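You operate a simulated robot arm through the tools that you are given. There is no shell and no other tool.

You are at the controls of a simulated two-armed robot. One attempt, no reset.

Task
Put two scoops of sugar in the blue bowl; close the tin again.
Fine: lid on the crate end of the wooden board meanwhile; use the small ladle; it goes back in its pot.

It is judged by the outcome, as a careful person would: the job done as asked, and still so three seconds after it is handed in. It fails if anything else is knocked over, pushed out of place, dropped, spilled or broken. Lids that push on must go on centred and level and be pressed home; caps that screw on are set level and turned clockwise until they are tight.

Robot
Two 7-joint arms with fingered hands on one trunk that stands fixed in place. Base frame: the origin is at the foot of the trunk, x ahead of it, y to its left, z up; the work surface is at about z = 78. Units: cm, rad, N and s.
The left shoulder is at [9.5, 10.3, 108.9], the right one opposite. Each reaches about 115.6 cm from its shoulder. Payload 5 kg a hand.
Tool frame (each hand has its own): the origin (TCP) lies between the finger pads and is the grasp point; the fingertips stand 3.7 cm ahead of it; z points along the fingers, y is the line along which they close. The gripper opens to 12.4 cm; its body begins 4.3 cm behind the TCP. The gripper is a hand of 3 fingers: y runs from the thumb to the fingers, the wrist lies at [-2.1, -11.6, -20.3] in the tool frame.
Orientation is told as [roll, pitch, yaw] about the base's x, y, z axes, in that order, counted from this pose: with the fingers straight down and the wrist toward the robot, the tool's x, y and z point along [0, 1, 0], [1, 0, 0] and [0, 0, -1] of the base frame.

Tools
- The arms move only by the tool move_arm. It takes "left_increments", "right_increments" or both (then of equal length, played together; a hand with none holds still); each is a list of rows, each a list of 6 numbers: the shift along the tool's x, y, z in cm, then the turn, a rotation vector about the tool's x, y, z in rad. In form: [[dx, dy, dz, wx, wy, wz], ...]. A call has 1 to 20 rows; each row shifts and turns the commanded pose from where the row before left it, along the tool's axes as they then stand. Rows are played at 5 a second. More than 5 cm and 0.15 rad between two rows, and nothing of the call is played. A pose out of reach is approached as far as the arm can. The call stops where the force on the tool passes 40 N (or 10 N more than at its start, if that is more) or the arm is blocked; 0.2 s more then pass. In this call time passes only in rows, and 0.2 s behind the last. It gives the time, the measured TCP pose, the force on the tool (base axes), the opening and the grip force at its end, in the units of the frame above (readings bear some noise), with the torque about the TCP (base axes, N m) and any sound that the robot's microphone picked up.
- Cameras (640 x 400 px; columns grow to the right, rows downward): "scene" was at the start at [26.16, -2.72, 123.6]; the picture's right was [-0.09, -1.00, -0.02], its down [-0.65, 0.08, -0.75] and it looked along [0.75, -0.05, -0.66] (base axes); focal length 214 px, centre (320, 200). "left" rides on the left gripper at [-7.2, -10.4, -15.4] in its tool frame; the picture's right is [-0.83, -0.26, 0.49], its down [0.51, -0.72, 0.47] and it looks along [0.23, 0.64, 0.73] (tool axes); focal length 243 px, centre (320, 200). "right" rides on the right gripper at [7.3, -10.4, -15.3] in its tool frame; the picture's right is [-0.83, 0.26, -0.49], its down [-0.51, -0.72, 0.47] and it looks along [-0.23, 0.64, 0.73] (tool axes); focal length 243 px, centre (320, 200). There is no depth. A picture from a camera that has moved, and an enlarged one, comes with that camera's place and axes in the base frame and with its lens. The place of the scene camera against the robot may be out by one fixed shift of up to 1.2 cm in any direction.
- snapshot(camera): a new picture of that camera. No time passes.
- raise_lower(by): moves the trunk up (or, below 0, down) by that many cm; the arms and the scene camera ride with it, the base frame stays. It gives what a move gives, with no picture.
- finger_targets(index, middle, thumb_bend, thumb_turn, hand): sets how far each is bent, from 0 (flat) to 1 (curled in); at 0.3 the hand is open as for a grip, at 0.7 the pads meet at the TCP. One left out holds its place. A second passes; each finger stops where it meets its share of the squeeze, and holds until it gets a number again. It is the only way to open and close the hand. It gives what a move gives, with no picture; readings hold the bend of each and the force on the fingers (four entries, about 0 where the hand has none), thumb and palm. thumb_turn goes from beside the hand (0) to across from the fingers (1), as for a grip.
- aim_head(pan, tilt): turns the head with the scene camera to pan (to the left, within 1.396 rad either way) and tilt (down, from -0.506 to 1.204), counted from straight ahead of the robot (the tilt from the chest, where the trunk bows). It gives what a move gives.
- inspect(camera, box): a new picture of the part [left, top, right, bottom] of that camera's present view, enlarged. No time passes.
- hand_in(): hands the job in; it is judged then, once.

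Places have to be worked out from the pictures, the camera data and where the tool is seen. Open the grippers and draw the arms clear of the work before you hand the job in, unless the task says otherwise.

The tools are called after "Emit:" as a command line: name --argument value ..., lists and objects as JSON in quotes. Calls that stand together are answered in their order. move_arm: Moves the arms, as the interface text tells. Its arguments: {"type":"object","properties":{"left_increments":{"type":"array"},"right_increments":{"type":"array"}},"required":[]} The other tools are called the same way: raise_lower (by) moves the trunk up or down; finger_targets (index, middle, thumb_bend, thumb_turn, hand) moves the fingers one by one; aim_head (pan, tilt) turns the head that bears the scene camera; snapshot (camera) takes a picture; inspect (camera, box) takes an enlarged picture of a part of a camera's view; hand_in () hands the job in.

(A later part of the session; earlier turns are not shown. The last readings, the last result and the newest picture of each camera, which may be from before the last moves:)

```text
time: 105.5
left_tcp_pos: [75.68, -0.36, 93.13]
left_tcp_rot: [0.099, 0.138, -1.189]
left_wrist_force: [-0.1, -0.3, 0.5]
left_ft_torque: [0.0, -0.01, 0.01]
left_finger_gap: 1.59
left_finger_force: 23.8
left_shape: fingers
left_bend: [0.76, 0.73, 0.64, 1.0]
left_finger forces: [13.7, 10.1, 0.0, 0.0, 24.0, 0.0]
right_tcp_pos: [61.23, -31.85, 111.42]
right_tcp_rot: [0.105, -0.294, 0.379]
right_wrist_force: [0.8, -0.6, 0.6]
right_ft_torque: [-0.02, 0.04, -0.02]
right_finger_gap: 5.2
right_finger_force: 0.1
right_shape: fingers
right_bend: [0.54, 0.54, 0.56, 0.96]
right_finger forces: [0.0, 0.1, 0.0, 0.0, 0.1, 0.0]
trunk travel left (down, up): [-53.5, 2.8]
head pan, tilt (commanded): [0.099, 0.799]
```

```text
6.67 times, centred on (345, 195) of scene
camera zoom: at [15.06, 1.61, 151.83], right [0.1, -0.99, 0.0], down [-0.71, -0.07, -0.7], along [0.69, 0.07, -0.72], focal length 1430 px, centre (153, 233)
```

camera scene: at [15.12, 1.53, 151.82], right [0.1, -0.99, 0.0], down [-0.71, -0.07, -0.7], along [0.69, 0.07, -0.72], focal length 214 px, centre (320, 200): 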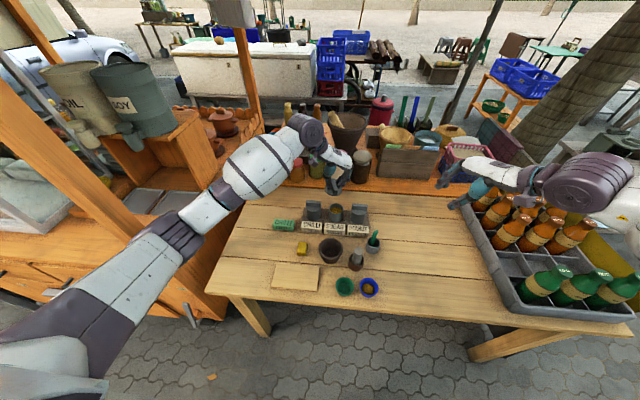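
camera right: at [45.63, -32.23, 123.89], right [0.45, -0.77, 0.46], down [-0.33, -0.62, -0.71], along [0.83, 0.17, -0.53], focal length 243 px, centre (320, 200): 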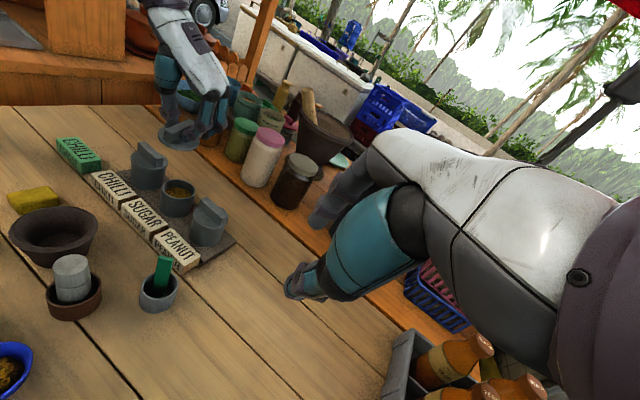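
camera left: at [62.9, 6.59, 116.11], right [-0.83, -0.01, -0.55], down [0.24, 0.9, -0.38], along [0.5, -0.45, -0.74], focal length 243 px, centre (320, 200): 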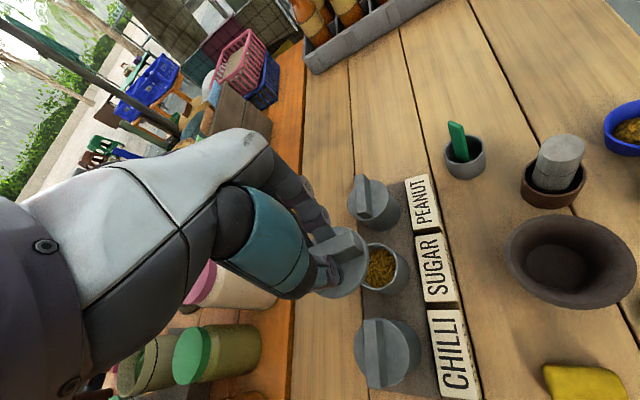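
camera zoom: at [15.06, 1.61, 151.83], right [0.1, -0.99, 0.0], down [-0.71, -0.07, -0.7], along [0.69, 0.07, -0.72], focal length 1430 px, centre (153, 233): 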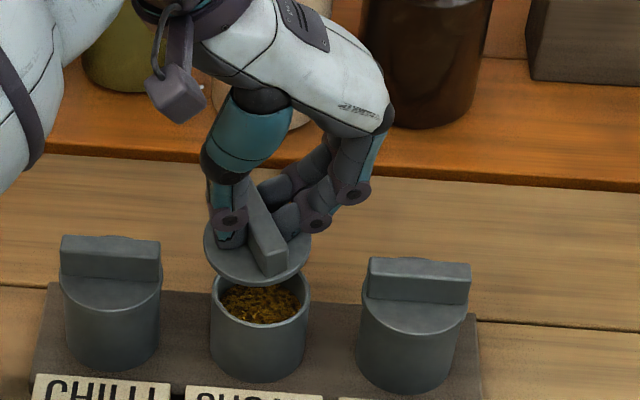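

The lid appears offset from the tin's centre by roughly [+0.2, +0.4] cm. I correct that and lower 2.5 cm for a closer comparison.

Emit:
move_arm --left_increments '[[-0.293, 0.328, 1.193, 0, 0, 0], [-0.293, 0.328, 1.193, 0, 0, 0]]'

Emit:
inspect --camera "right" --box '[145, 125, 225, 205]'

Emit:
inspect --camera "left" --box '[290, 180, 410, 310]'

Emit:
inspect --camera "scene" --box '[325, 175, 369, 219]'

```text
time: 106.1
left_tcp_pos: [75.74, -0.65, 90.49]
left_tcp_rot: [0.099, 0.138, -1.189]
left_wrist_force: [-0.6, 0.7, 0.1]
left_ft_torque: [0.02, -0.04, -0.01]
left_finger_gap: 1.6
left_finger_force: 24.2
left_shape: fingers
left_bend: [0.76, 0.73, 0.64, 1.0]
left_finger forces: [13.8, 10.1, 0.0, 0.0, 23.9, 0.1]
right_tcp_pos: [61.22, -31.85, 111.63]
right_tcp_rot: [0.106, -0.294, 0.38]
right_wrist_force: [0.2, -0.3, 0.1]
right_ft_torque: [-0.02, -0.03, 0.0]
right_finger_gap: 5.2
right_finger_force: 0.0
right_shape: fingers
right_bend: [0.54, 0.54, 0.56, 0.96]
right_finger forces: [0.0, 0.0, 0.0, 0.0, 0.0, 0.0]
trunk travel left (down, up): [-53.5, 2.8]
head pan, tilt (commanded): [0.099, 0.799]
```

```text
5.00 times, centred on (185, 165) of right
camera zoom: at [45.57, -32.17, 123.93], right [0.45, -0.76, 0.46], down [-0.33, -0.62, -0.71], along [0.83, 0.17, -0.53], focal length 1213 px, centre (995, 375)
```

zoom: 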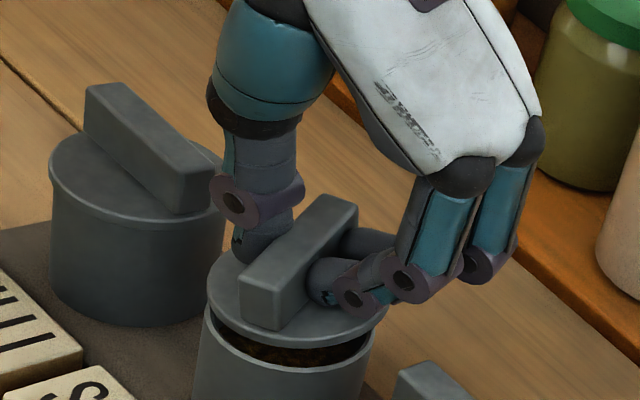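

```text
3.08 times, centred on (350, 245) of left
camera zoom: at [64.47, 3.76, 106.47], right [-0.85, 0.02, -0.53], down [0.22, 0.92, -0.32], along [0.48, -0.39, -0.79], focal length 746 px, centre (228, 62)
```

zoom: 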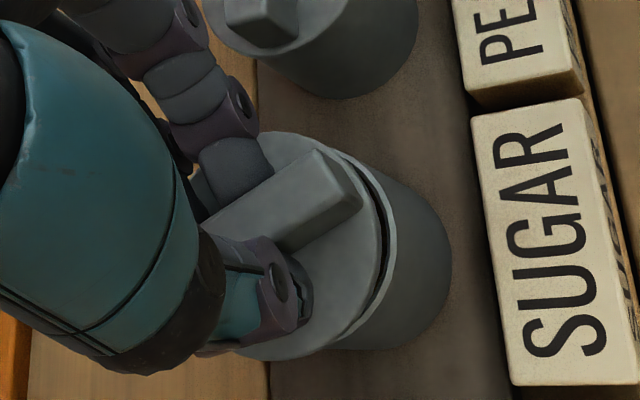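

```text
9.09 times, centred on (347, 197) of scene
camera zoom: at [15.05, 1.61, 151.83], right [0.1, -0.99, 0.0], down [-0.71, -0.07, -0.7], along [0.69, 0.07, -0.72], focal length 1950 px, centre (74, 227)
```

zoom: 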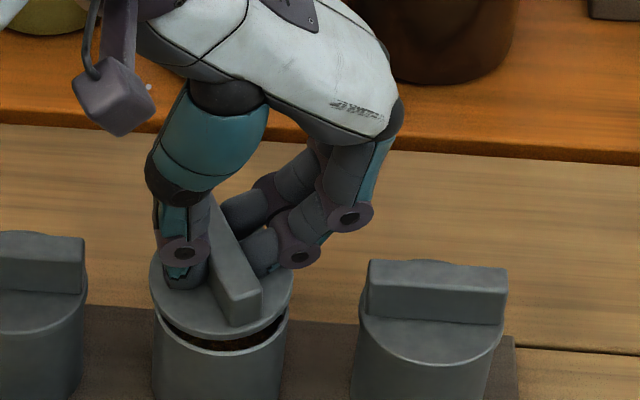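

The lid is just above the rim. I zoom further for the final centring.

Emit:
inspect --camera "right" --box '[165, 155, 215, 205]'

Emit:
inspect --camera "scene" --box '[330, 190, 362, 216]'

Emit:
inspect --camera "left" --box '[320, 210, 380, 300]'

```text
8.00 times, centred on (190, 180) of right
camera zoom: at [45.57, -32.17, 123.93], right [0.45, -0.76, 0.46], down [-0.33, -0.62, -0.71], along [0.83, 0.17, -0.53], focal length 1941 px, centre (1360, 360)
```

zoom: 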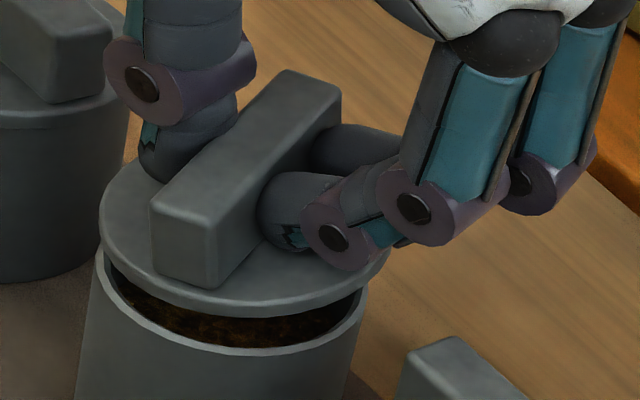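

```text
15.38 times, centred on (346, 203) of scene
camera zoom: at [15.05, 1.61, 151.83], right [0.1, -0.99, 0.0], down [-0.71, -0.07, -0.7], along [0.69, 0.07, -0.72], focal length 3300 px, centre (-80, 154)
```

zoom: 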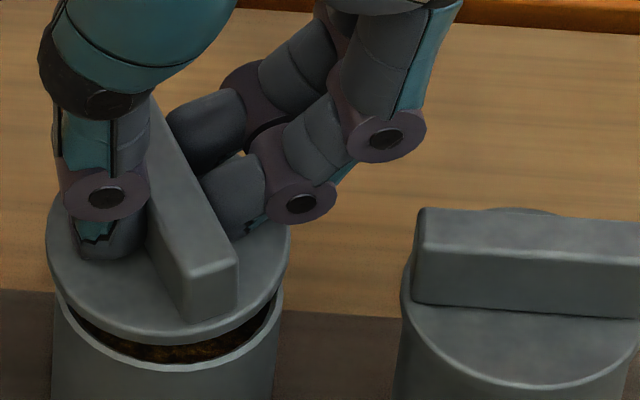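

```text
4.44 times, centred on (350, 255) of left
camera zoom: at [64.47, 3.76, 106.47], right [-0.85, 0.02, -0.53], down [0.22, 0.92, -0.32], along [0.48, -0.39, -0.79], focal length 1078 px, centre (187, -44)
```

zoom: 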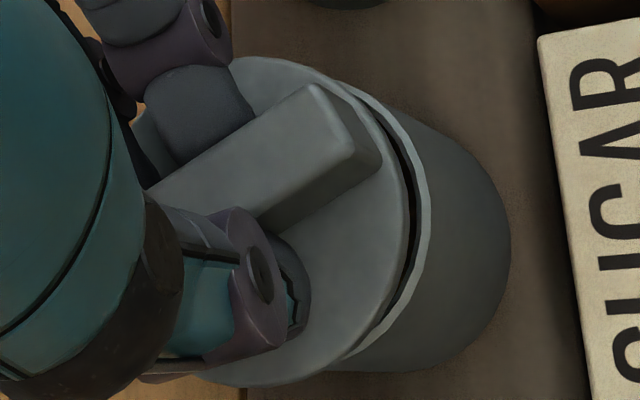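

The lid is about [+0.2, +0.1] cm off the tin's axis and about 0.8 cm above the rim. I correct and lower 0.5 cm, then in fine steps until contact.

Emit:
move_arm --left_increments '[[-0.27, 0.086, 0.468, 0, 0, 0], [-0.02, 0.03, 0.197, 0, 0, 0]]'

Emit:
inspect --camera "right" --box '[165, 155, 215, 205]'

Emit:
inspect --camera "scene" --box '[330, 190, 362, 216]'

Emit:
inspect --camera "left" --box '[320, 210, 380, 300]'

```text
time: 106.7
left_tcp_pos: [75.27, -0.87, 89.89]
left_tcp_rot: [0.1, 0.138, -1.187]
left_wrist_force: [-0.2, -0.5, -1.5]
left_ft_torque: [0.03, 0.03, -0.01]
left_finger_gap: 1.62
left_finger_force: 23.6
left_shape: fingers
left_bend: [0.76, 0.73, 0.64, 1.0]
left_finger forces: [13.7, 10.1, 0.0, 0.0, 23.9, 0.0]
right_tcp_pos: [61.17, -31.93, 111.54]
right_tcp_rot: [0.106, -0.295, 0.382]
right_wrist_force: [1.1, -0.2, 0.4]
right_ft_torque: [-0.01, 0.01, 0.03]
right_finger_gap: 5.19
right_finger_force: 0.0
right_shape: fingers
right_bend: [0.54, 0.54, 0.56, 0.96]
right_finger forces: [0.0, 0.1, 0.0, 0.1, 0.0, 0.1]
trunk travel left (down, up): [-53.5, 2.8]
head pan, tilt (commanded): [0.099, 0.799]
```

```text
8.00 times, centred on (190, 180) of right
camera zoom: at [45.54, -32.16, 123.96], right [0.45, -0.76, 0.46], down [-0.33, -0.62, -0.71], along [0.83, 0.17, -0.53], focal length 1941 px, centre (1360, 360)
```

zoom: 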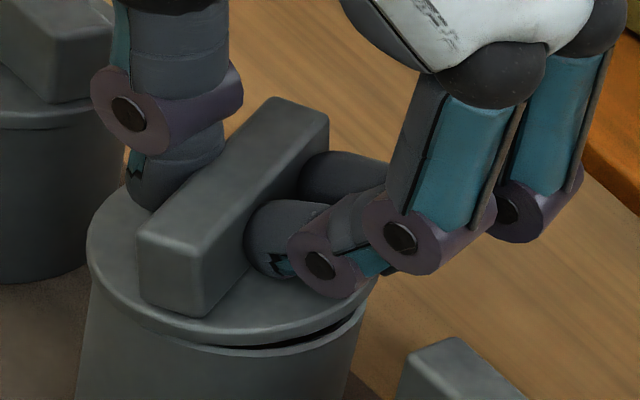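

```text
15.38 times, centred on (346, 203) of scene
camera zoom: at [15.01, 1.62, 151.84], right [0.1, -0.99, 0.0], down [-0.71, -0.07, -0.7], along [0.69, 0.07, -0.72], focal length 3300 px, centre (-80, 154)
```

zoom: 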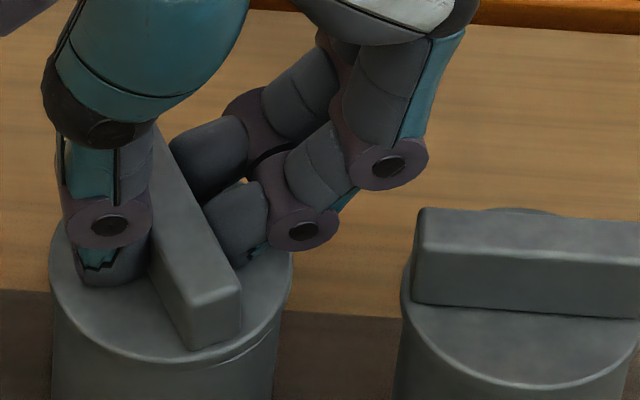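

```text
4.44 times, centred on (350, 255) of left
camera zoom: at [64.13, 3.63, 105.79], right [-0.85, 0.02, -0.53], down [0.22, 0.92, -0.32], along [0.48, -0.39, -0.79], focal length 1078 px, centre (187, -44)
```

zoom: 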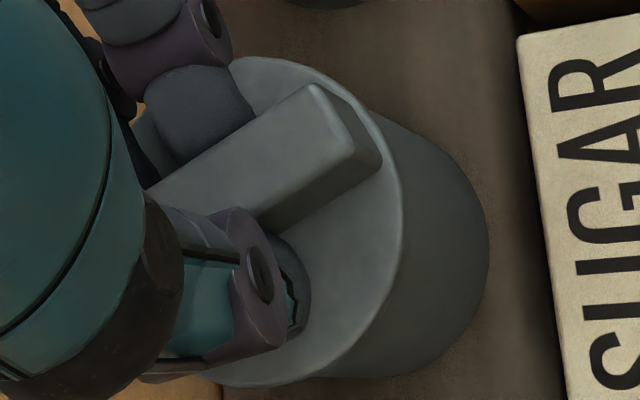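

The left side has just closed while a small gap remains on the right, i.e. the lid leans about 0.05 rad. I level it with a small rotation about the lid, then check.

Emit:
move_arm --left_increments '[[-0.077, 0.198, 0.018, 0.046, 0.018, 0]]'

Emit:
inspect --camera "right" --box '[165, 155, 215, 205]'

Emit:
inspect --camera "scene" --box '[330, 190, 362, 216]'

```text
time: 107.1
left_tcp_pos: [75.43, -1.09, 89.9]
left_tcp_rot: [0.117, 0.184, -1.183]
left_wrist_force: [-0.3, -0.2, -0.7]
left_ft_torque: [0.0, -0.01, -0.04]
left_finger_gap: 1.6
left_finger_force: 24.1
left_shape: fingers
left_bend: [0.76, 0.73, 0.64, 1.0]
left_finger forces: [13.7, 10.1, 0.0, 0.0, 24.0, 0.0]
right_tcp_pos: [61.11, -32.0, 111.64]
right_tcp_rot: [0.105, -0.294, 0.38]
right_wrist_force: [0.1, 0.9, 0.5]
right_ft_torque: [0.02, -0.02, 0.02]
right_finger_gap: 5.21
right_finger_force: 0.2
right_shape: fingers
right_bend: [0.54, 0.54, 0.56, 0.96]
right_finger forces: [0.0, 0.0, 0.0, 0.0, 0.0, 0.1]
trunk travel left (down, up): [-53.5, 2.8]
head pan, tilt (commanded): [0.099, 0.799]
```

```text
8.00 times, centred on (190, 180) of right
camera zoom: at [45.54, -32.22, 123.94], right [0.45, -0.77, 0.46], down [-0.33, -0.62, -0.71], along [0.83, 0.17, -0.53], focal length 1941 px, centre (1360, 360)
```

zoom: 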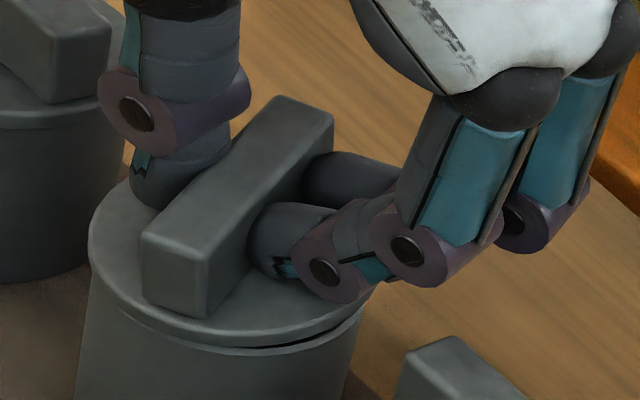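

```text
15.38 times, centred on (346, 203) of scene
camera zoom: at [15.01, 1.55, 151.84], right [0.1, -0.99, 0.0], down [-0.71, -0.07, -0.7], along [0.69, 0.07, -0.72], focal length 3300 px, centre (-80, 154)
```

zoom: 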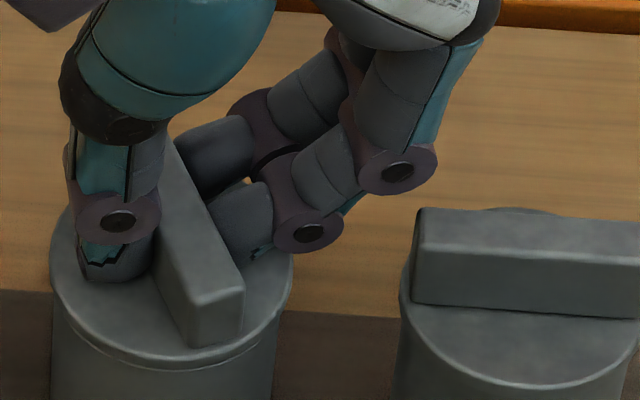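

The gap is nearly even now. I nudge 0.1 cm left and lower in 0.2 cm steps until it seats.

Emit:
move_arm --left_increments '[[0.013, -0.055, 0.211, 0, 0, 0], [-0.023, 0.037, 0.195, 0, 0, 0]]'

Emit:
inspect --camera "right" --box '[165, 155, 215, 205]'

Emit:
inspect --camera "scene" --box '[330, 190, 362, 216]'

```text
time: 107.7
left_tcp_pos: [75.41, -0.9, 89.51]
left_tcp_rot: [0.12, 0.185, -1.185]
left_wrist_force: [4.1, 0.2, 4.2]
left_ft_torque: [0.04, -0.04, -0.05]
left_finger_gap: 1.58
left_finger_force: 24.1
left_shape: fingers
left_bend: [0.76, 0.73, 0.64, 1.0]
left_finger forces: [14.7, 10.6, 0.0, 0.1, 23.5, 0.1]
right_tcp_pos: [61.17, -31.98, 111.62]
right_tcp_rot: [0.107, -0.293, 0.379]
right_wrist_force: [0.2, -0.1, -0.2]
right_ft_torque: [0.01, -0.04, -0.01]
right_finger_gap: 5.21
right_finger_force: 0.1
right_shape: fingers
right_bend: [0.54, 0.54, 0.56, 0.96]
right_finger forces: [0.1, 0.1, 0.0, 0.1, 0.1, 0.0]
trunk travel left (down, up): [-53.5, 2.8]
head pan, tilt (commanded): [0.099, 0.799]
```

```text
8.00 times, centred on (190, 180) of right
camera zoom: at [45.5, -32.18, 124.0], right [0.45, -0.77, 0.46], down [-0.33, -0.62, -0.71], along [0.83, 0.17, -0.53], focal length 1941 px, centre (1360, 360)
```

zoom: 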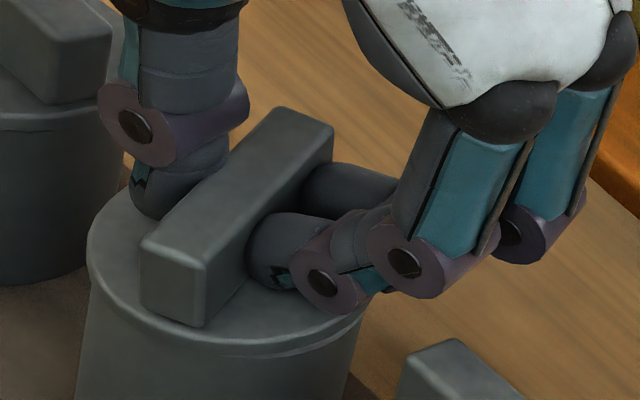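

```text
15.38 times, centred on (346, 203) of scene
camera zoom: at [14.95, 1.59, 151.86], right [0.1, -0.99, 0.0], down [-0.71, -0.07, -0.7], along [0.69, 0.07, -0.72], focal length 3300 px, centre (-80, 154)
```

zoom: 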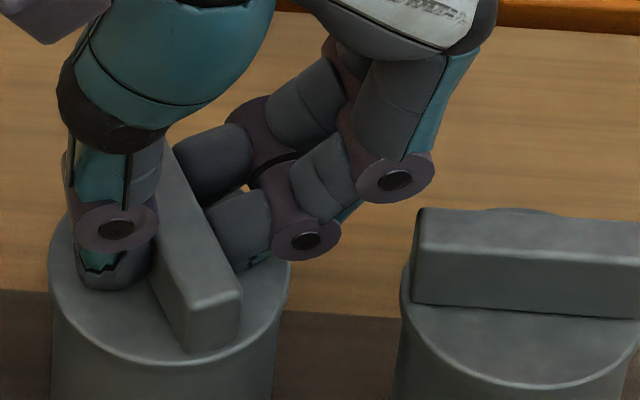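

First contact: 4 N with a sideways push toward +x, so the lid wants to go slightly forward; it's also ~0.1 cm right. I ease up, shift [+0.1, +0.1], and press down again.

Emit:
move_arm --left_increments '[[0.14, -0.072, -0.07, 0, 0, 0], [-0.029, 0.046, 0.244, 0, 0, 0]]'

Emit:
inspect --camera "right" --box '[165, 155, 215, 205]'

Emit:
inspect --camera "scene" --box '[330, 190, 362, 216]'

```text
time: 108.3
left_tcp_pos: [75.6, -0.82, 89.49]
left_tcp_rot: [0.121, 0.183, -1.185]
left_wrist_force: [4.8, -3.2, 9.1]
left_ft_torque: [0.03, -0.05, -0.05]
left_finger_gap: 1.55
left_finger_force: 26.9
left_shape: fingers
left_bend: [0.76, 0.73, 0.65, 1.0]
left_finger forces: [17.7, 12.3, 0.0, 0.1, 22.7, 0.0]
right_tcp_pos: [61.24, -31.99, 111.6]
right_tcp_rot: [0.108, -0.293, 0.381]
right_wrist_force: [-0.2, -0.4, -0.3]
right_ft_torque: [-0.01, -0.02, -0.02]
right_finger_gap: 5.19
right_finger_force: 0.0
right_shape: fingers
right_bend: [0.54, 0.54, 0.56, 0.96]
right_finger forces: [0.1, 0.0, 0.1, 0.1, 0.1, 0.1]
trunk travel left (down, up): [-53.5, 2.8]
head pan, tilt (commanded): [0.099, 0.799]
```

```text
8.00 times, centred on (190, 180) of right
camera zoom: at [45.48, -32.2, 124.02], right [0.45, -0.77, 0.46], down [-0.33, -0.62, -0.71], along [0.83, 0.17, -0.53], focal length 1941 px, centre (1360, 360)
```

zoom: 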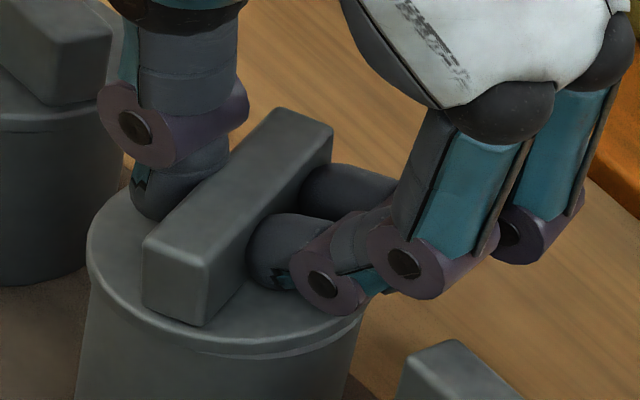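

```text
15.38 times, centred on (346, 203) of scene
camera zoom: at [14.92, 1.57, 151.87], right [0.1, -0.99, 0.0], down [-0.71, -0.07, -0.7], along [0.69, 0.07, -0.72], focal length 3300 px, centre (-80, 154)
```

zoom: 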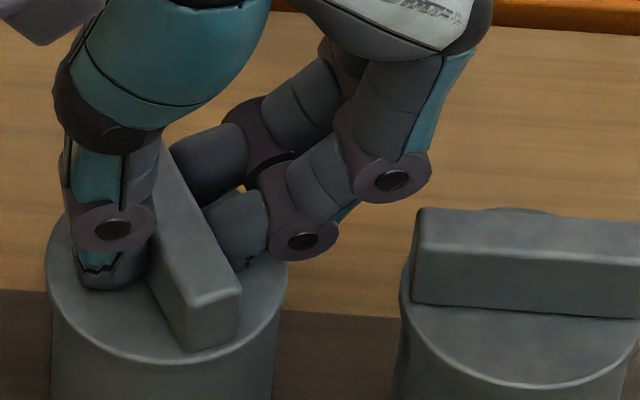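

Nearly concentric now with 9 N. I press a little more while following the sideways reaction (+x, -y).

Emit:
move_arm --left_increments '[[0.074, 0.083, 0, 0, 0, 0], [-0.023, 0.037, 0.195, 0, 0, 0]]'

Emit:
inspect --camera "right" --box '[165, 155, 215, 205]'

Emit:
inspect --camera "scene" --box '[330, 190, 362, 216]'

Emit:
inspect --camera "left" --box '[320, 210, 380, 300]'

```text
time: 108.9
left_tcp_pos: [75.59, -1.03, 89.37]
left_tcp_rot: [0.119, 0.181, -1.181]
left_wrist_force: [7.3, -3.4, 16.4]
left_ft_torque: [0.22, 0.14, -0.08]
left_finger_gap: 1.57
left_finger_force: 29.1
left_shape: fingers
left_bend: [0.76, 0.73, 0.65, 1.0]
left_finger forces: [18.2, 12.1, 0.0, 0.1, 27.4, 0.1]
right_tcp_pos: [61.07, -31.99, 111.68]
right_tcp_rot: [0.104, -0.296, 0.38]
right_wrist_force: [0.5, -0.3, -0.3]
right_ft_torque: [0.0, -0.01, -0.01]
right_finger_gap: 5.19
right_finger_force: 0.2
right_shape: fingers
right_bend: [0.54, 0.54, 0.56, 0.96]
right_finger forces: [0.1, 0.0, 0.0, 0.1, 0.0, 0.0]
trunk travel left (down, up): [-53.5, 2.8]
head pan, tilt (commanded): [0.099, 0.799]
```

```text
8.00 times, centred on (190, 180) of right
camera zoom: at [45.42, -32.2, 124.05], right [0.45, -0.77, 0.46], down [-0.33, -0.62, -0.71], along [0.83, 0.17, -0.53], focal length 1941 px, centre (1360, 360)
```

zoom: 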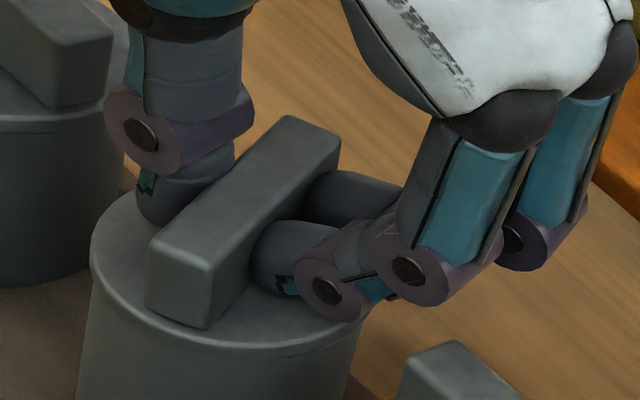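

```text
15.38 times, centred on (346, 203) of scene
camera zoom: at [14.84, 1.57, 151.88], right [0.1, -0.99, 0.0], down [-0.71, -0.07, -0.7], along [0.69, 0.07, -0.72], focal length 3300 px, centre (-80, 154)
```

zoom: 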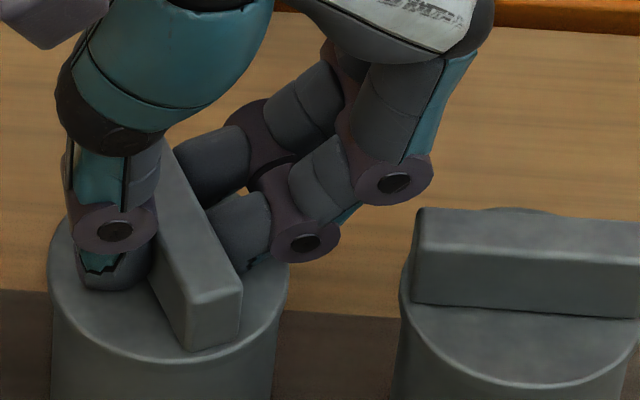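

```text
4.44 times, centred on (350, 255) of left
camera zoom: at [64.25, 2.66, 105.37], right [-0.85, 0.05, -0.53], down [0.22, 0.94, -0.27], along [0.49, -0.35, -0.8], focal length 1078 px, centre (187, -44)
```

zoom: 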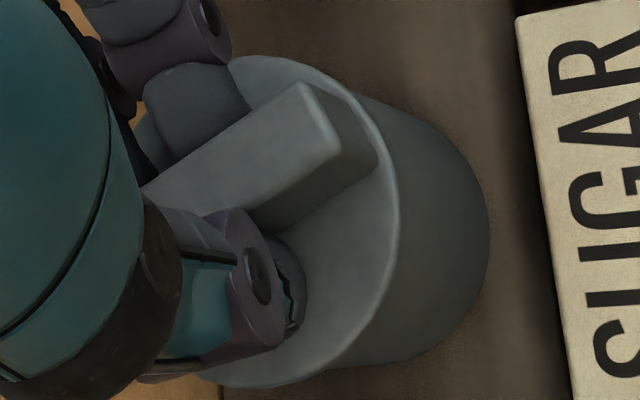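

The lid covers the rim all around now (16 N). I relieve slightly and release the bar, then check it before pressing home from the top.

Emit:
move_arm --left_increments '[[0.012, -0.018, -0.1, 0, 0, 0]]'

Emit:
finger_targets --hand "left" --index 0.66 --middle 0.66 --thumb_bend 0.57

Emit:
inspect --camera "right" --box '[165, 155, 215, 205]'

Emit:
inspect --camera "scene" --box '[330, 190, 362, 216]'

```text
time: 109.3
left_tcp_pos: [75.43, -1.09, 89.36]
left_tcp_rot: [0.121, 0.181, -1.181]
left_wrist_force: [10.5, -5.3, 17.5]
left_ft_torque: [0.18, 0.0, -0.1]
left_finger_gap: 1.58
left_finger_force: 29.1
left_shape: fingers
left_bend: [0.76, 0.73, 0.65, 1.0]
left_finger forces: [18.9, 13.4, 0.1, 0.0, 25.2, 0.0]
right_tcp_pos: [61.17, -31.83, 111.54]
right_tcp_rot: [0.107, -0.295, 0.38]
right_wrist_force: [-0.3, 0.2, -0.5]
right_ft_torque: [0.0, -0.01, 0.02]
right_finger_gap: 5.17
right_finger_force: 0.0
right_shape: fingers
right_bend: [0.54, 0.54, 0.56, 0.96]
right_finger forces: [0.0, 0.1, 0.0, 0.1, 0.0, 0.1]
trunk travel left (down, up): [-53.5, 2.8]
head pan, tilt (commanded): [0.099, 0.799]
```

```text
time: 110.3
left_tcp_pos: [75.36, -1.01, 89.52]
left_tcp_rot: [0.124, 0.181, -1.183]
left_wrist_force: [9.0, -12.8, 35.4]
left_ft_torque: [-0.36, -0.08, 0.05]
left_finger_gap: 2.58
left_finger_force: 21.0
left_shape: fingers
left_bend: [0.72, 0.67, 0.56, 1.0]
left_finger forces: [37.9, 3.3, 0.0, 0.0, 0.0, 0.0]
right_tcp_pos: [61.06, -32.1, 111.76]
right_tcp_rot: [0.104, -0.296, 0.379]
right_wrist_force: [0.4, 0.9, -0.8]
right_ft_torque: [0.01, -0.02, 0.01]
right_finger_gap: 5.19
right_finger_force: 0.0
right_shape: fingers
right_bend: [0.54, 0.54, 0.56, 0.96]
right_finger forces: [0.0, 0.1, 0.1, 0.0, 0.0, 0.0]
trunk travel left (down, up): [-53.5, 2.8]
head pan, tilt (commanded): [0.099, 0.799]
```

```text
8.00 times, centred on (190, 180) of right
camera zoom: at [45.26, -32.28, 124.1], right [0.45, -0.77, 0.46], down [-0.33, -0.62, -0.71], along [0.83, 0.17, -0.53], focal length 1941 px, centre (1360, 360)
```

zoom: 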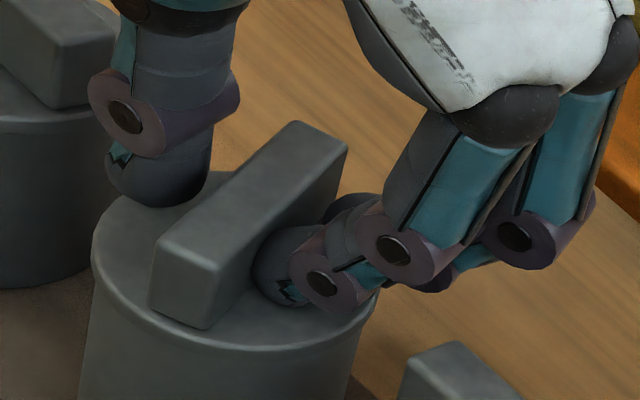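

```text
15.38 times, centred on (346, 203) of scene
camera zoom: at [14.64, 1.47, 151.91], right [0.1, -0.99, 0.0], down [-0.71, -0.07, -0.7], along [0.7, 0.07, -0.72], focal length 3300 px, centre (-80, 154)
```

zoom: 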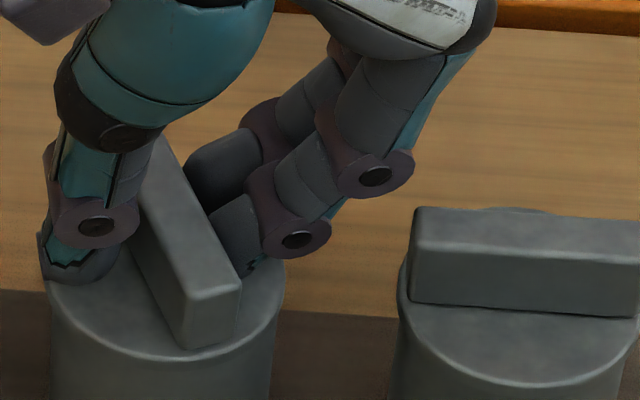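

The index tip presses on the lid as it opens (35 N). I raise the hand 0.5 cm to free it.

Emit:
move_arm --left_increments '[[0.023, -0.037, -0.195, 0, 0, 0], [0.034, -0.055, -0.293, 0, 0, 0]]'

Emit:
inspect --camera "scene" --box '[330, 190, 362, 216]'

Emit:
inspect --camera "right" --box '[165, 155, 215, 205]'

```text
time: 110.9
left_tcp_pos: [75.34, -1.09, 89.64]
left_tcp_rot: [0.121, 0.183, -1.183]
left_wrist_force: [11.4, -9.8, 31.9]
left_ft_torque: [-0.39, -0.23, 0.06]
left_finger_gap: 2.75
left_finger_force: 19.6
left_shape: fingers
left_bend: [0.71, 0.67, 0.56, 1.0]
left_finger forces: [38.1, 1.3, 0.0, 0.0, 0.0, 0.0]
right_tcp_pos: [61.07, -31.93, 111.54]
right_tcp_rot: [0.105, -0.296, 0.381]
right_wrist_force: [0.2, 0.0, 0.4]
right_ft_torque: [0.02, -0.02, -0.01]
right_finger_gap: 5.19
right_finger_force: 0.1
right_shape: fingers
right_bend: [0.54, 0.54, 0.56, 0.96]
right_finger forces: [0.0, 0.0, 0.0, 0.0, 0.0, 0.0]
trunk travel left (down, up): [-53.5, 2.8]
head pan, tilt (commanded): [0.099, 0.799]
```

```text
15.38 times, centred on (346, 203) of scene
camera zoom: at [14.78, 1.51, 151.86], right [0.1, -0.99, 0.0], down [-0.71, -0.07, -0.7], along [0.69, 0.07, -0.72], focal length 3300 px, centre (-80, 154)
```

zoom: 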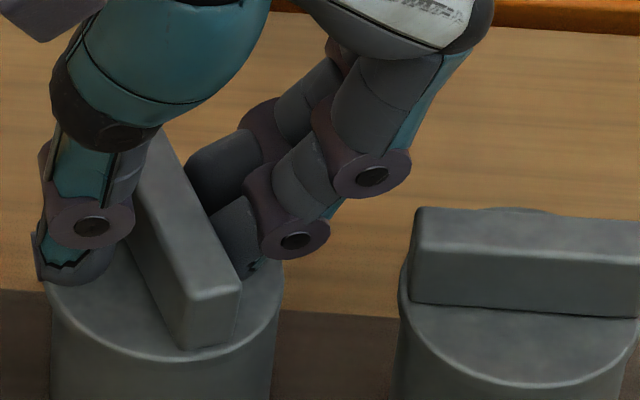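

```text
8.00 times, centred on (190, 180) of right
camera zoom: at [45.35, -32.25, 124.0], right [0.45, -0.77, 0.46], down [-0.33, -0.62, -0.71], along [0.83, 0.17, -0.53], focal length 1941 px, centre (1360, 360)
```

zoom: 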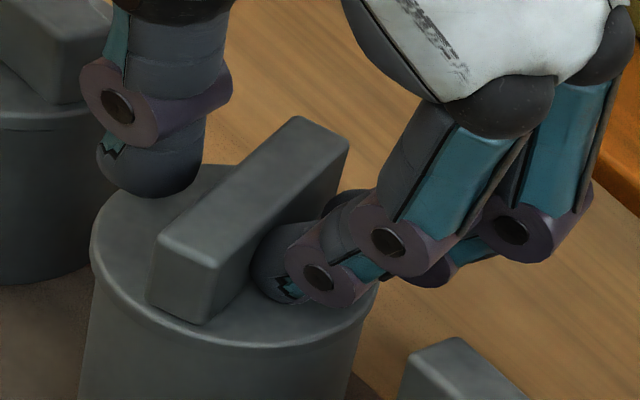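

Still pressing; I raise another 0.6 cm in small steps.

Emit:
move_arm --left_increments '[[0.023, -0.037, -0.195, 0, 0, 0], [0.023, -0.037, -0.195, 0, 0, 0], [0.023, -0.037, -0.195, 0, 0, 0]]'

Emit:
inspect --camera "scene" --box '[330, 190, 362, 216]'

Emit:
inspect --camera "right" --box '[165, 155, 215, 205]'

```text
time: 111.7
left_tcp_pos: [75.21, -0.81, 89.95]
left_tcp_rot: [0.117, 0.188, -1.182]
left_wrist_force: [0.0, -3.4, 8.6]
left_ft_torque: [-0.16, 0.06, -0.02]
left_finger_gap: 3.08
left_finger_force: 4.9
left_shape: fingers
left_bend: [0.68, 0.66, 0.56, 1.0]
left_finger forces: [9.7, 0.1, 0.1, 0.1, 0.0, 0.1]
right_tcp_pos: [61.13, -31.88, 111.47]
right_tcp_rot: [0.106, -0.293, 0.38]
right_wrist_force: [0.4, -0.1, -0.1]
right_ft_torque: [-0.02, 0.0, 0.02]
right_finger_gap: 5.16
right_finger_force: 0.0
right_shape: fingers
right_bend: [0.54, 0.54, 0.56, 0.96]
right_finger forces: [0.1, 0.1, 0.0, 0.1, 0.0, 0.0]
trunk travel left (down, up): [-53.5, 2.8]
head pan, tilt (commanded): [0.099, 0.799]
```

```text
15.38 times, centred on (346, 203) of scene
camera zoom: at [14.94, 1.6, 151.81], right [0.1, -0.99, 0.0], down [-0.71, -0.07, -0.7], along [0.69, 0.07, -0.72], focal length 3300 px, centre (-80, 154)
```

zoom: 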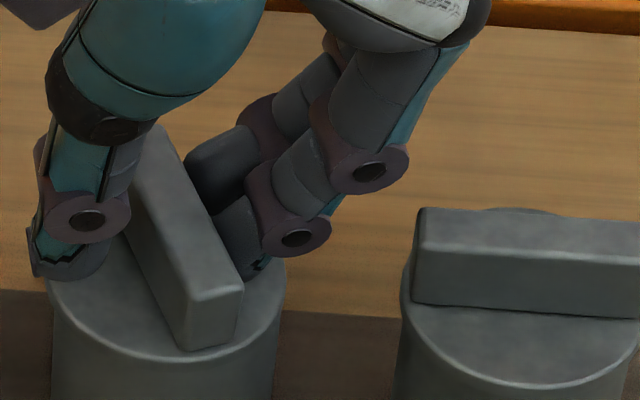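

```text
8.00 times, centred on (190, 180) of right
camera zoom: at [45.46, -32.18, 123.89], right [0.45, -0.77, 0.46], down [-0.33, -0.62, -0.71], along [0.83, 0.17, -0.53], focal length 1941 px, centre (1360, 360)
```

zoom: 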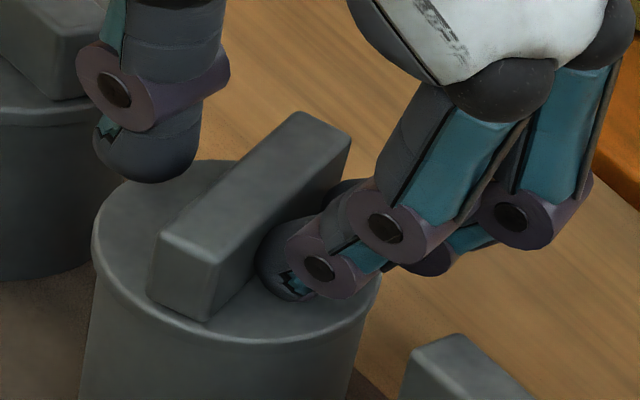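

The pressure is nearly gone. I raise a bit more, open the fingers wider, and lift clear of the lid.

Emit:
move_arm --left_increments '[[0.023, -0.037, -0.195, 0, 0, 0], [0.034, -0.055, -0.293, 0, 0, 0]]'

Emit:
finger_targets --hand "left" --index 0.58 --middle 0.58 --thumb_bend 0.54

Emit:
move_arm --left_increments '[[0.057, -0.091, -0.488, 0, 0, 0], [0.115, -0.183, -0.976, 0, 0, 0], [0.23, -0.366, -1.95, 0, 0, 0], [0.23, -0.366, -1.95, 0, 0, 0], [0.23, -0.366, -1.95, 0, 0, 0]]'

Emit:
inspect --camera "scene" --box '[310, 180, 380, 232]'

Emit:
inspect --camera "right" --box '[145, 125, 225, 205]'

Emit:
inspect --camera "left" --box '[300, 190, 440, 330]'

```text
time: 112.3
left_tcp_pos: [75.48, -0.83, 90.6]
left_tcp_rot: [0.117, 0.185, -1.182]
left_wrist_force: [-0.4, 0.1, 0.7]
left_ft_torque: [0.0, -0.01, -0.03]
left_finger_gap: 3.32
left_finger_force: 0.0
left_shape: fingers
left_bend: [0.66, 0.66, 0.56, 1.0]
left_finger forces: [0.1, 0.0, 0.0, 0.1, 0.0, 0.1]
right_tcp_pos: [61.19, -31.9, 111.69]
right_tcp_rot: [0.107, -0.293, 0.38]
right_wrist_force: [-0.9, 0.4, -0.1]
right_ft_torque: [0.03, 0.01, 0.0]
right_finger_gap: 5.16
right_finger_force: 0.0
right_shape: fingers
right_bend: [0.54, 0.54, 0.56, 0.96]
right_finger forces: [0.1, 0.0, 0.0, 0.0, 0.0, 0.0]
trunk travel left (down, up): [-53.5, 2.8]
head pan, tilt (commanded): [0.099, 0.799]
```

```text
time: 113.3
left_tcp_pos: [75.42, -0.91, 90.75]
left_tcp_rot: [0.119, 0.184, -1.183]
left_wrist_force: [-0.4, 0.6, -0.4]
left_ft_torque: [0.0, -0.01, -0.01]
left_finger_gap: 5.01
left_finger_force: 0.1
left_shape: fingers
left_bend: [0.57, 0.57, 0.54, 1.0]
left_finger forces: [0.1, 0.1, 0.0, 0.0, 0.1, 0.0]
right_tcp_pos: [61.15, -31.89, 111.47]
right_tcp_rot: [0.108, -0.295, 0.38]
right_wrist_force: [-0.2, -1.0, -0.4]
right_ft_torque: [0.02, 0.02, -0.01]
right_finger_gap: 5.19
right_finger_force: 0.0
right_shape: fingers
right_bend: [0.54, 0.54, 0.56, 0.96]
right_finger forces: [0.0, 0.1, 0.1, 0.0, 0.0, 0.0]
trunk travel left (down, up): [-53.5, 2.8]
head pan, tilt (commanded): [0.099, 0.799]
```

```text
time: 114.5
left_tcp_pos: [75.37, -0.88, 98.3]
left_tcp_rot: [0.119, 0.182, -1.184]
left_wrist_force: [0.0, -0.9, -0.5]
left_ft_torque: [0.0, -0.01, -0.01]
left_finger_gap: 4.96
left_finger_force: 0.0
left_shape: fingers
left_bend: [0.57, 0.57, 0.54, 1.0]
left_finger forces: [0.1, 0.0, 0.1, 0.0, 0.1, 0.0]
right_tcp_pos: [61.17, -31.88, 111.59]
right_tcp_rot: [0.106, -0.296, 0.38]
right_wrist_force: [0.2, 0.0, -0.3]
right_ft_torque: [0.02, 0.03, 0.01]
right_finger_gap: 5.2
right_finger_force: 0.0
right_shape: fingers
right_bend: [0.54, 0.54, 0.56, 0.96]
right_finger forces: [0.0, 0.0, 0.0, 0.0, 0.0, 0.1]
trunk travel left (down, up): [-53.5, 2.8]
head pan, tilt (commanded): [0.099, 0.799]
```

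```text
7.69 times, centred on (345, 206) of scene
camera zoom: at [14.96, 1.62, 151.85], right [0.1, -0.99, 0.0], down [-0.71, -0.07, -0.7], along [0.69, 0.07, -0.72], focal length 1650 px, centre (128, 154)
```

zoom: 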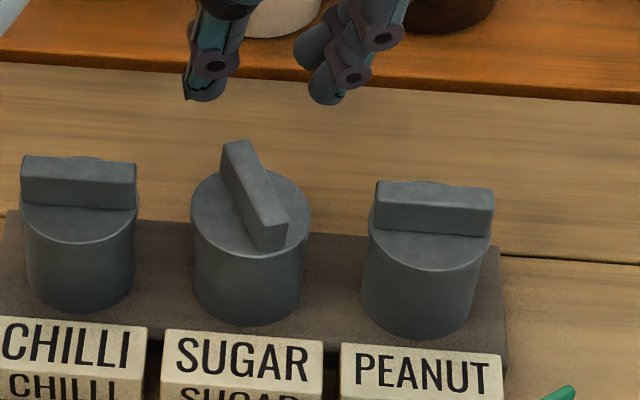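

```text
5.00 times, centred on (185, 165) of right
camera zoom: at [45.5, -32.16, 123.98], right [0.45, -0.76, 0.46], down [-0.33, -0.62, -0.71], along [0.83, 0.17, -0.53], focal length 1213 px, centre (995, 375)
```

zoom: 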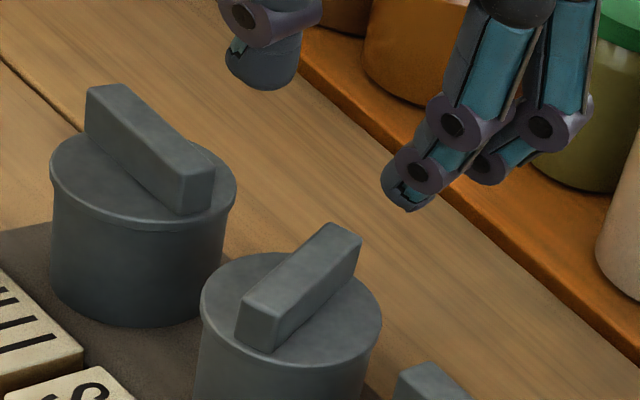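

```text
2.86 times, centred on (370, 260) of left
camera zoom: at [64.18, 2.74, 114.41], right [-0.85, 0.05, -0.53], down [0.22, 0.94, -0.27], along [0.48, -0.35, -0.8], focal length 693 px, centre (177, 29)
```

zoom: 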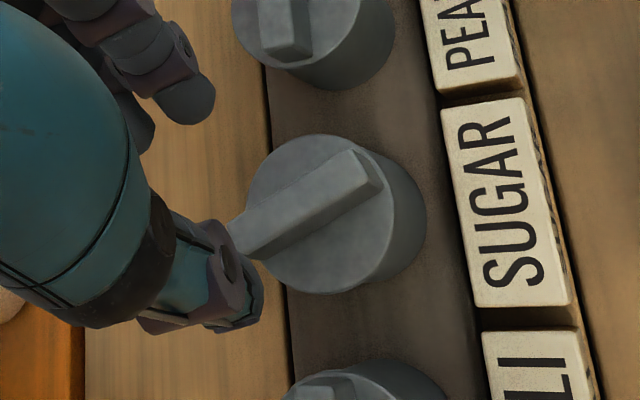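

The lid sits on the tin and looks level and centred like its neighbours. I zoom in to check whether it's fully home.

Emit:
inspect --camera "scene" --box '[310, 192, 350, 222]'

Emit:
inspect --camera "scene" --box '[345, 195, 385, 225]'

Emit:
inspect --camera "right" --box '[145, 140, 215, 210]'

```text
13.33 times, centred on (330, 207) of scene
camera zoom: at [14.96, 1.62, 151.85], right [0.1, -0.99, 0.0], down [-0.71, -0.07, -0.7], along [0.69, 0.07, -0.72], focal length 2860 px, centre (187, 107)
```

zoom: 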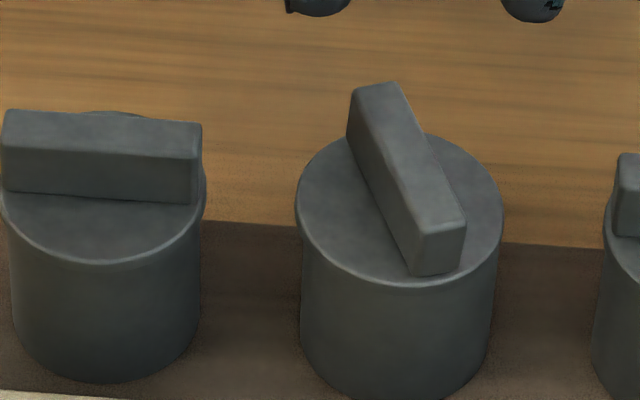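

```text
13.33 times, centred on (365, 210) of scene
camera zoom: at [14.96, 1.62, 151.85], right [0.1, -0.99, 0.0], down [-0.71, -0.07, -0.7], along [0.69, 0.07, -0.72], focal length 2860 px, centre (-280, 67)
```

zoom: 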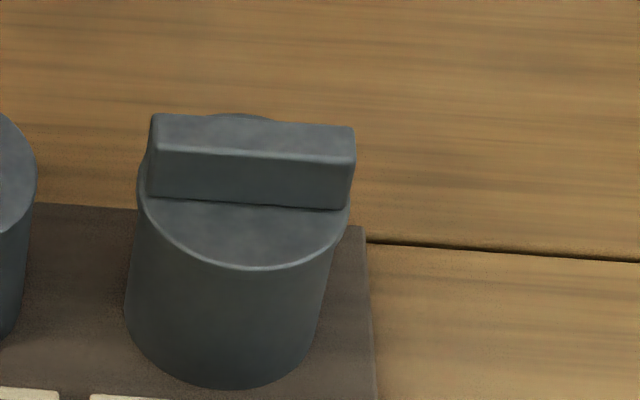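

```text
5.71 times, centred on (180, 175) of right
camera zoom: at [45.5, -32.16, 123.98], right [0.45, -0.76, 0.46], down [-0.33, -0.62, -0.71], along [0.83, 0.17, -0.53], focal length 1386 px, centre (1120, 343)
```

zoom: 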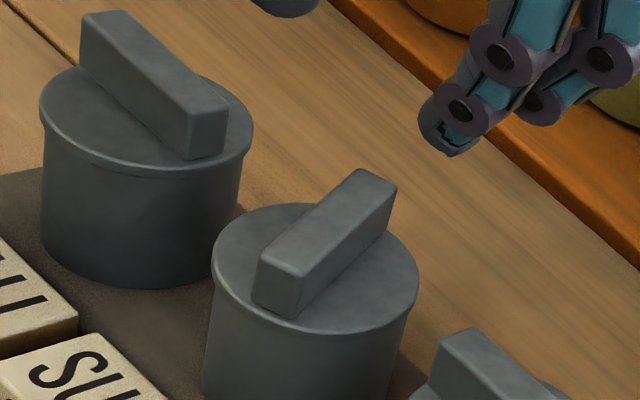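

It matches the neighbouring tins in height and overhang. To be sure it is pressed home, I straighten the left hand, centre it over the lid with fingers closed, and press down on the bar.

Emit:
move_arm --left_increments '[[0, 0, 0, -0.093, -0.059, 0], [0, 0, 0, -0.093, -0.059, 0], [-0.04, -1.02, 0, 0, 0, 0]]'

Emit:
finger_targets --hand "left" --index 0.72 --middle 0.72 --thumb_bend 0.7

Emit:
inspect --camera "scene" --box '[310, 170, 380, 222]'

Emit:
inspect --camera "right" --box '[135, 115, 235, 205]'

Emit:
inspect --camera "left" --box '[270, 190, 410, 330]'

```text
time: 115.3
left_tcp_pos: [75.13, 0.08, 98.25]
left_tcp_rot: [0.0, -0.002, -1.195]
left_wrist_force: [1.4, 0.3, 0.1]
left_ft_torque: [-0.02, -0.01, -0.02]
left_finger_gap: 4.98
left_finger_force: 0.1
left_shape: fingers
left_bend: [0.57, 0.57, 0.54, 1.0]
left_finger forces: [0.0, 0.1, 0.1, 0.0, 0.0, 0.0]
right_tcp_pos: [61.13, -31.83, 111.56]
right_tcp_rot: [0.105, -0.294, 0.38]
right_wrist_force: [-0.2, 0.2, 0.3]
right_ft_torque: [-0.01, -0.01, -0.05]
right_finger_gap: 5.17
right_finger_force: 0.1
right_shape: fingers
right_bend: [0.54, 0.54, 0.56, 0.96]
right_finger forces: [0.1, 0.0, 0.1, 0.0, 0.0, 0.0]
trunk travel left (down, up): [-53.5, 2.8]
head pan, tilt (commanded): [0.099, 0.799]
```

```text
time: 116.3
left_tcp_pos: [74.96, 0.16, 98.33]
left_tcp_rot: [-0.001, -0.001, -1.194]
left_wrist_force: [0.6, 0.0, 0.3]
left_ft_torque: [0.0, -0.01, -0.01]
left_finger_gap: 0.36
left_finger_force: 0.1
left_shape: fingers
left_bend: [0.72, 0.72, 0.69, 1.0]
left_finger forces: [0.0, 0.0, 0.0, 0.0, 0.0, 0.0]
right_tcp_pos: [61.13, -31.93, 111.5]
right_tcp_rot: [0.106, -0.295, 0.38]
right_wrist_force: [-0.2, -0.1, 0.8]
right_ft_torque: [-0.02, -0.02, 0.0]
right_finger_gap: 5.18
right_finger_force: 0.0
right_shape: fingers
right_bend: [0.54, 0.54, 0.56, 0.96]
right_finger forces: [0.0, 0.0, 0.1, 0.0, 0.0, 0.0]
trunk travel left (down, up): [-53.5, 2.8]
head pan, tilt (commanded): [0.099, 0.799]
```

```text
7.69 times, centred on (345, 196) of scene
camera zoom: at [14.99, 1.63, 151.84], right [0.1, -0.99, 0.0], down [-0.71, -0.07, -0.7], along [0.69, 0.07, -0.72], focal length 1650 px, centre (128, 231)
```

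zoom: 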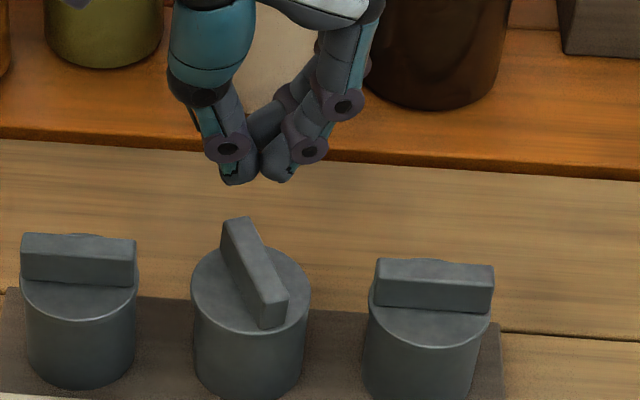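

```text
4.44 times, centred on (185, 160) of right
camera zoom: at [45.52, -32.15, 123.97], right [0.45, -0.76, 0.46], down [-0.33, -0.62, -0.71], along [0.83, 0.17, -0.53], focal length 1078 px, centre (920, 378)
```

zoom: 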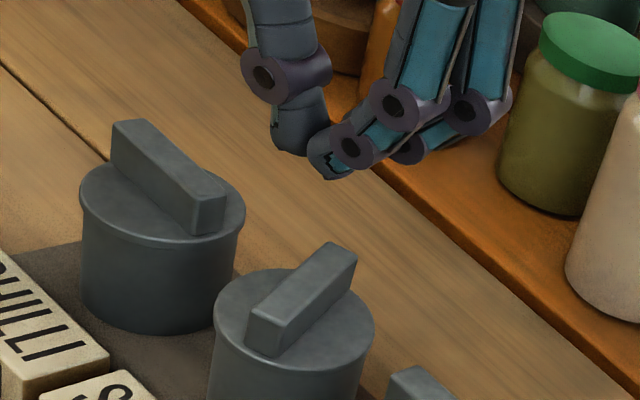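

```text
2.86 times, centred on (340, 260) of left
camera zoom: at [64.43, 7.15, 113.64], right [-0.87, -0.06, -0.49], down [0.21, 0.86, -0.47], along [0.45, -0.51, -0.73], focal length 693 px, centre (263, 29)
```

zoom: 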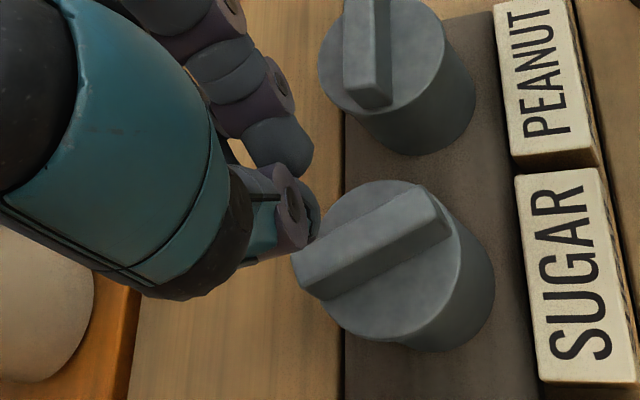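

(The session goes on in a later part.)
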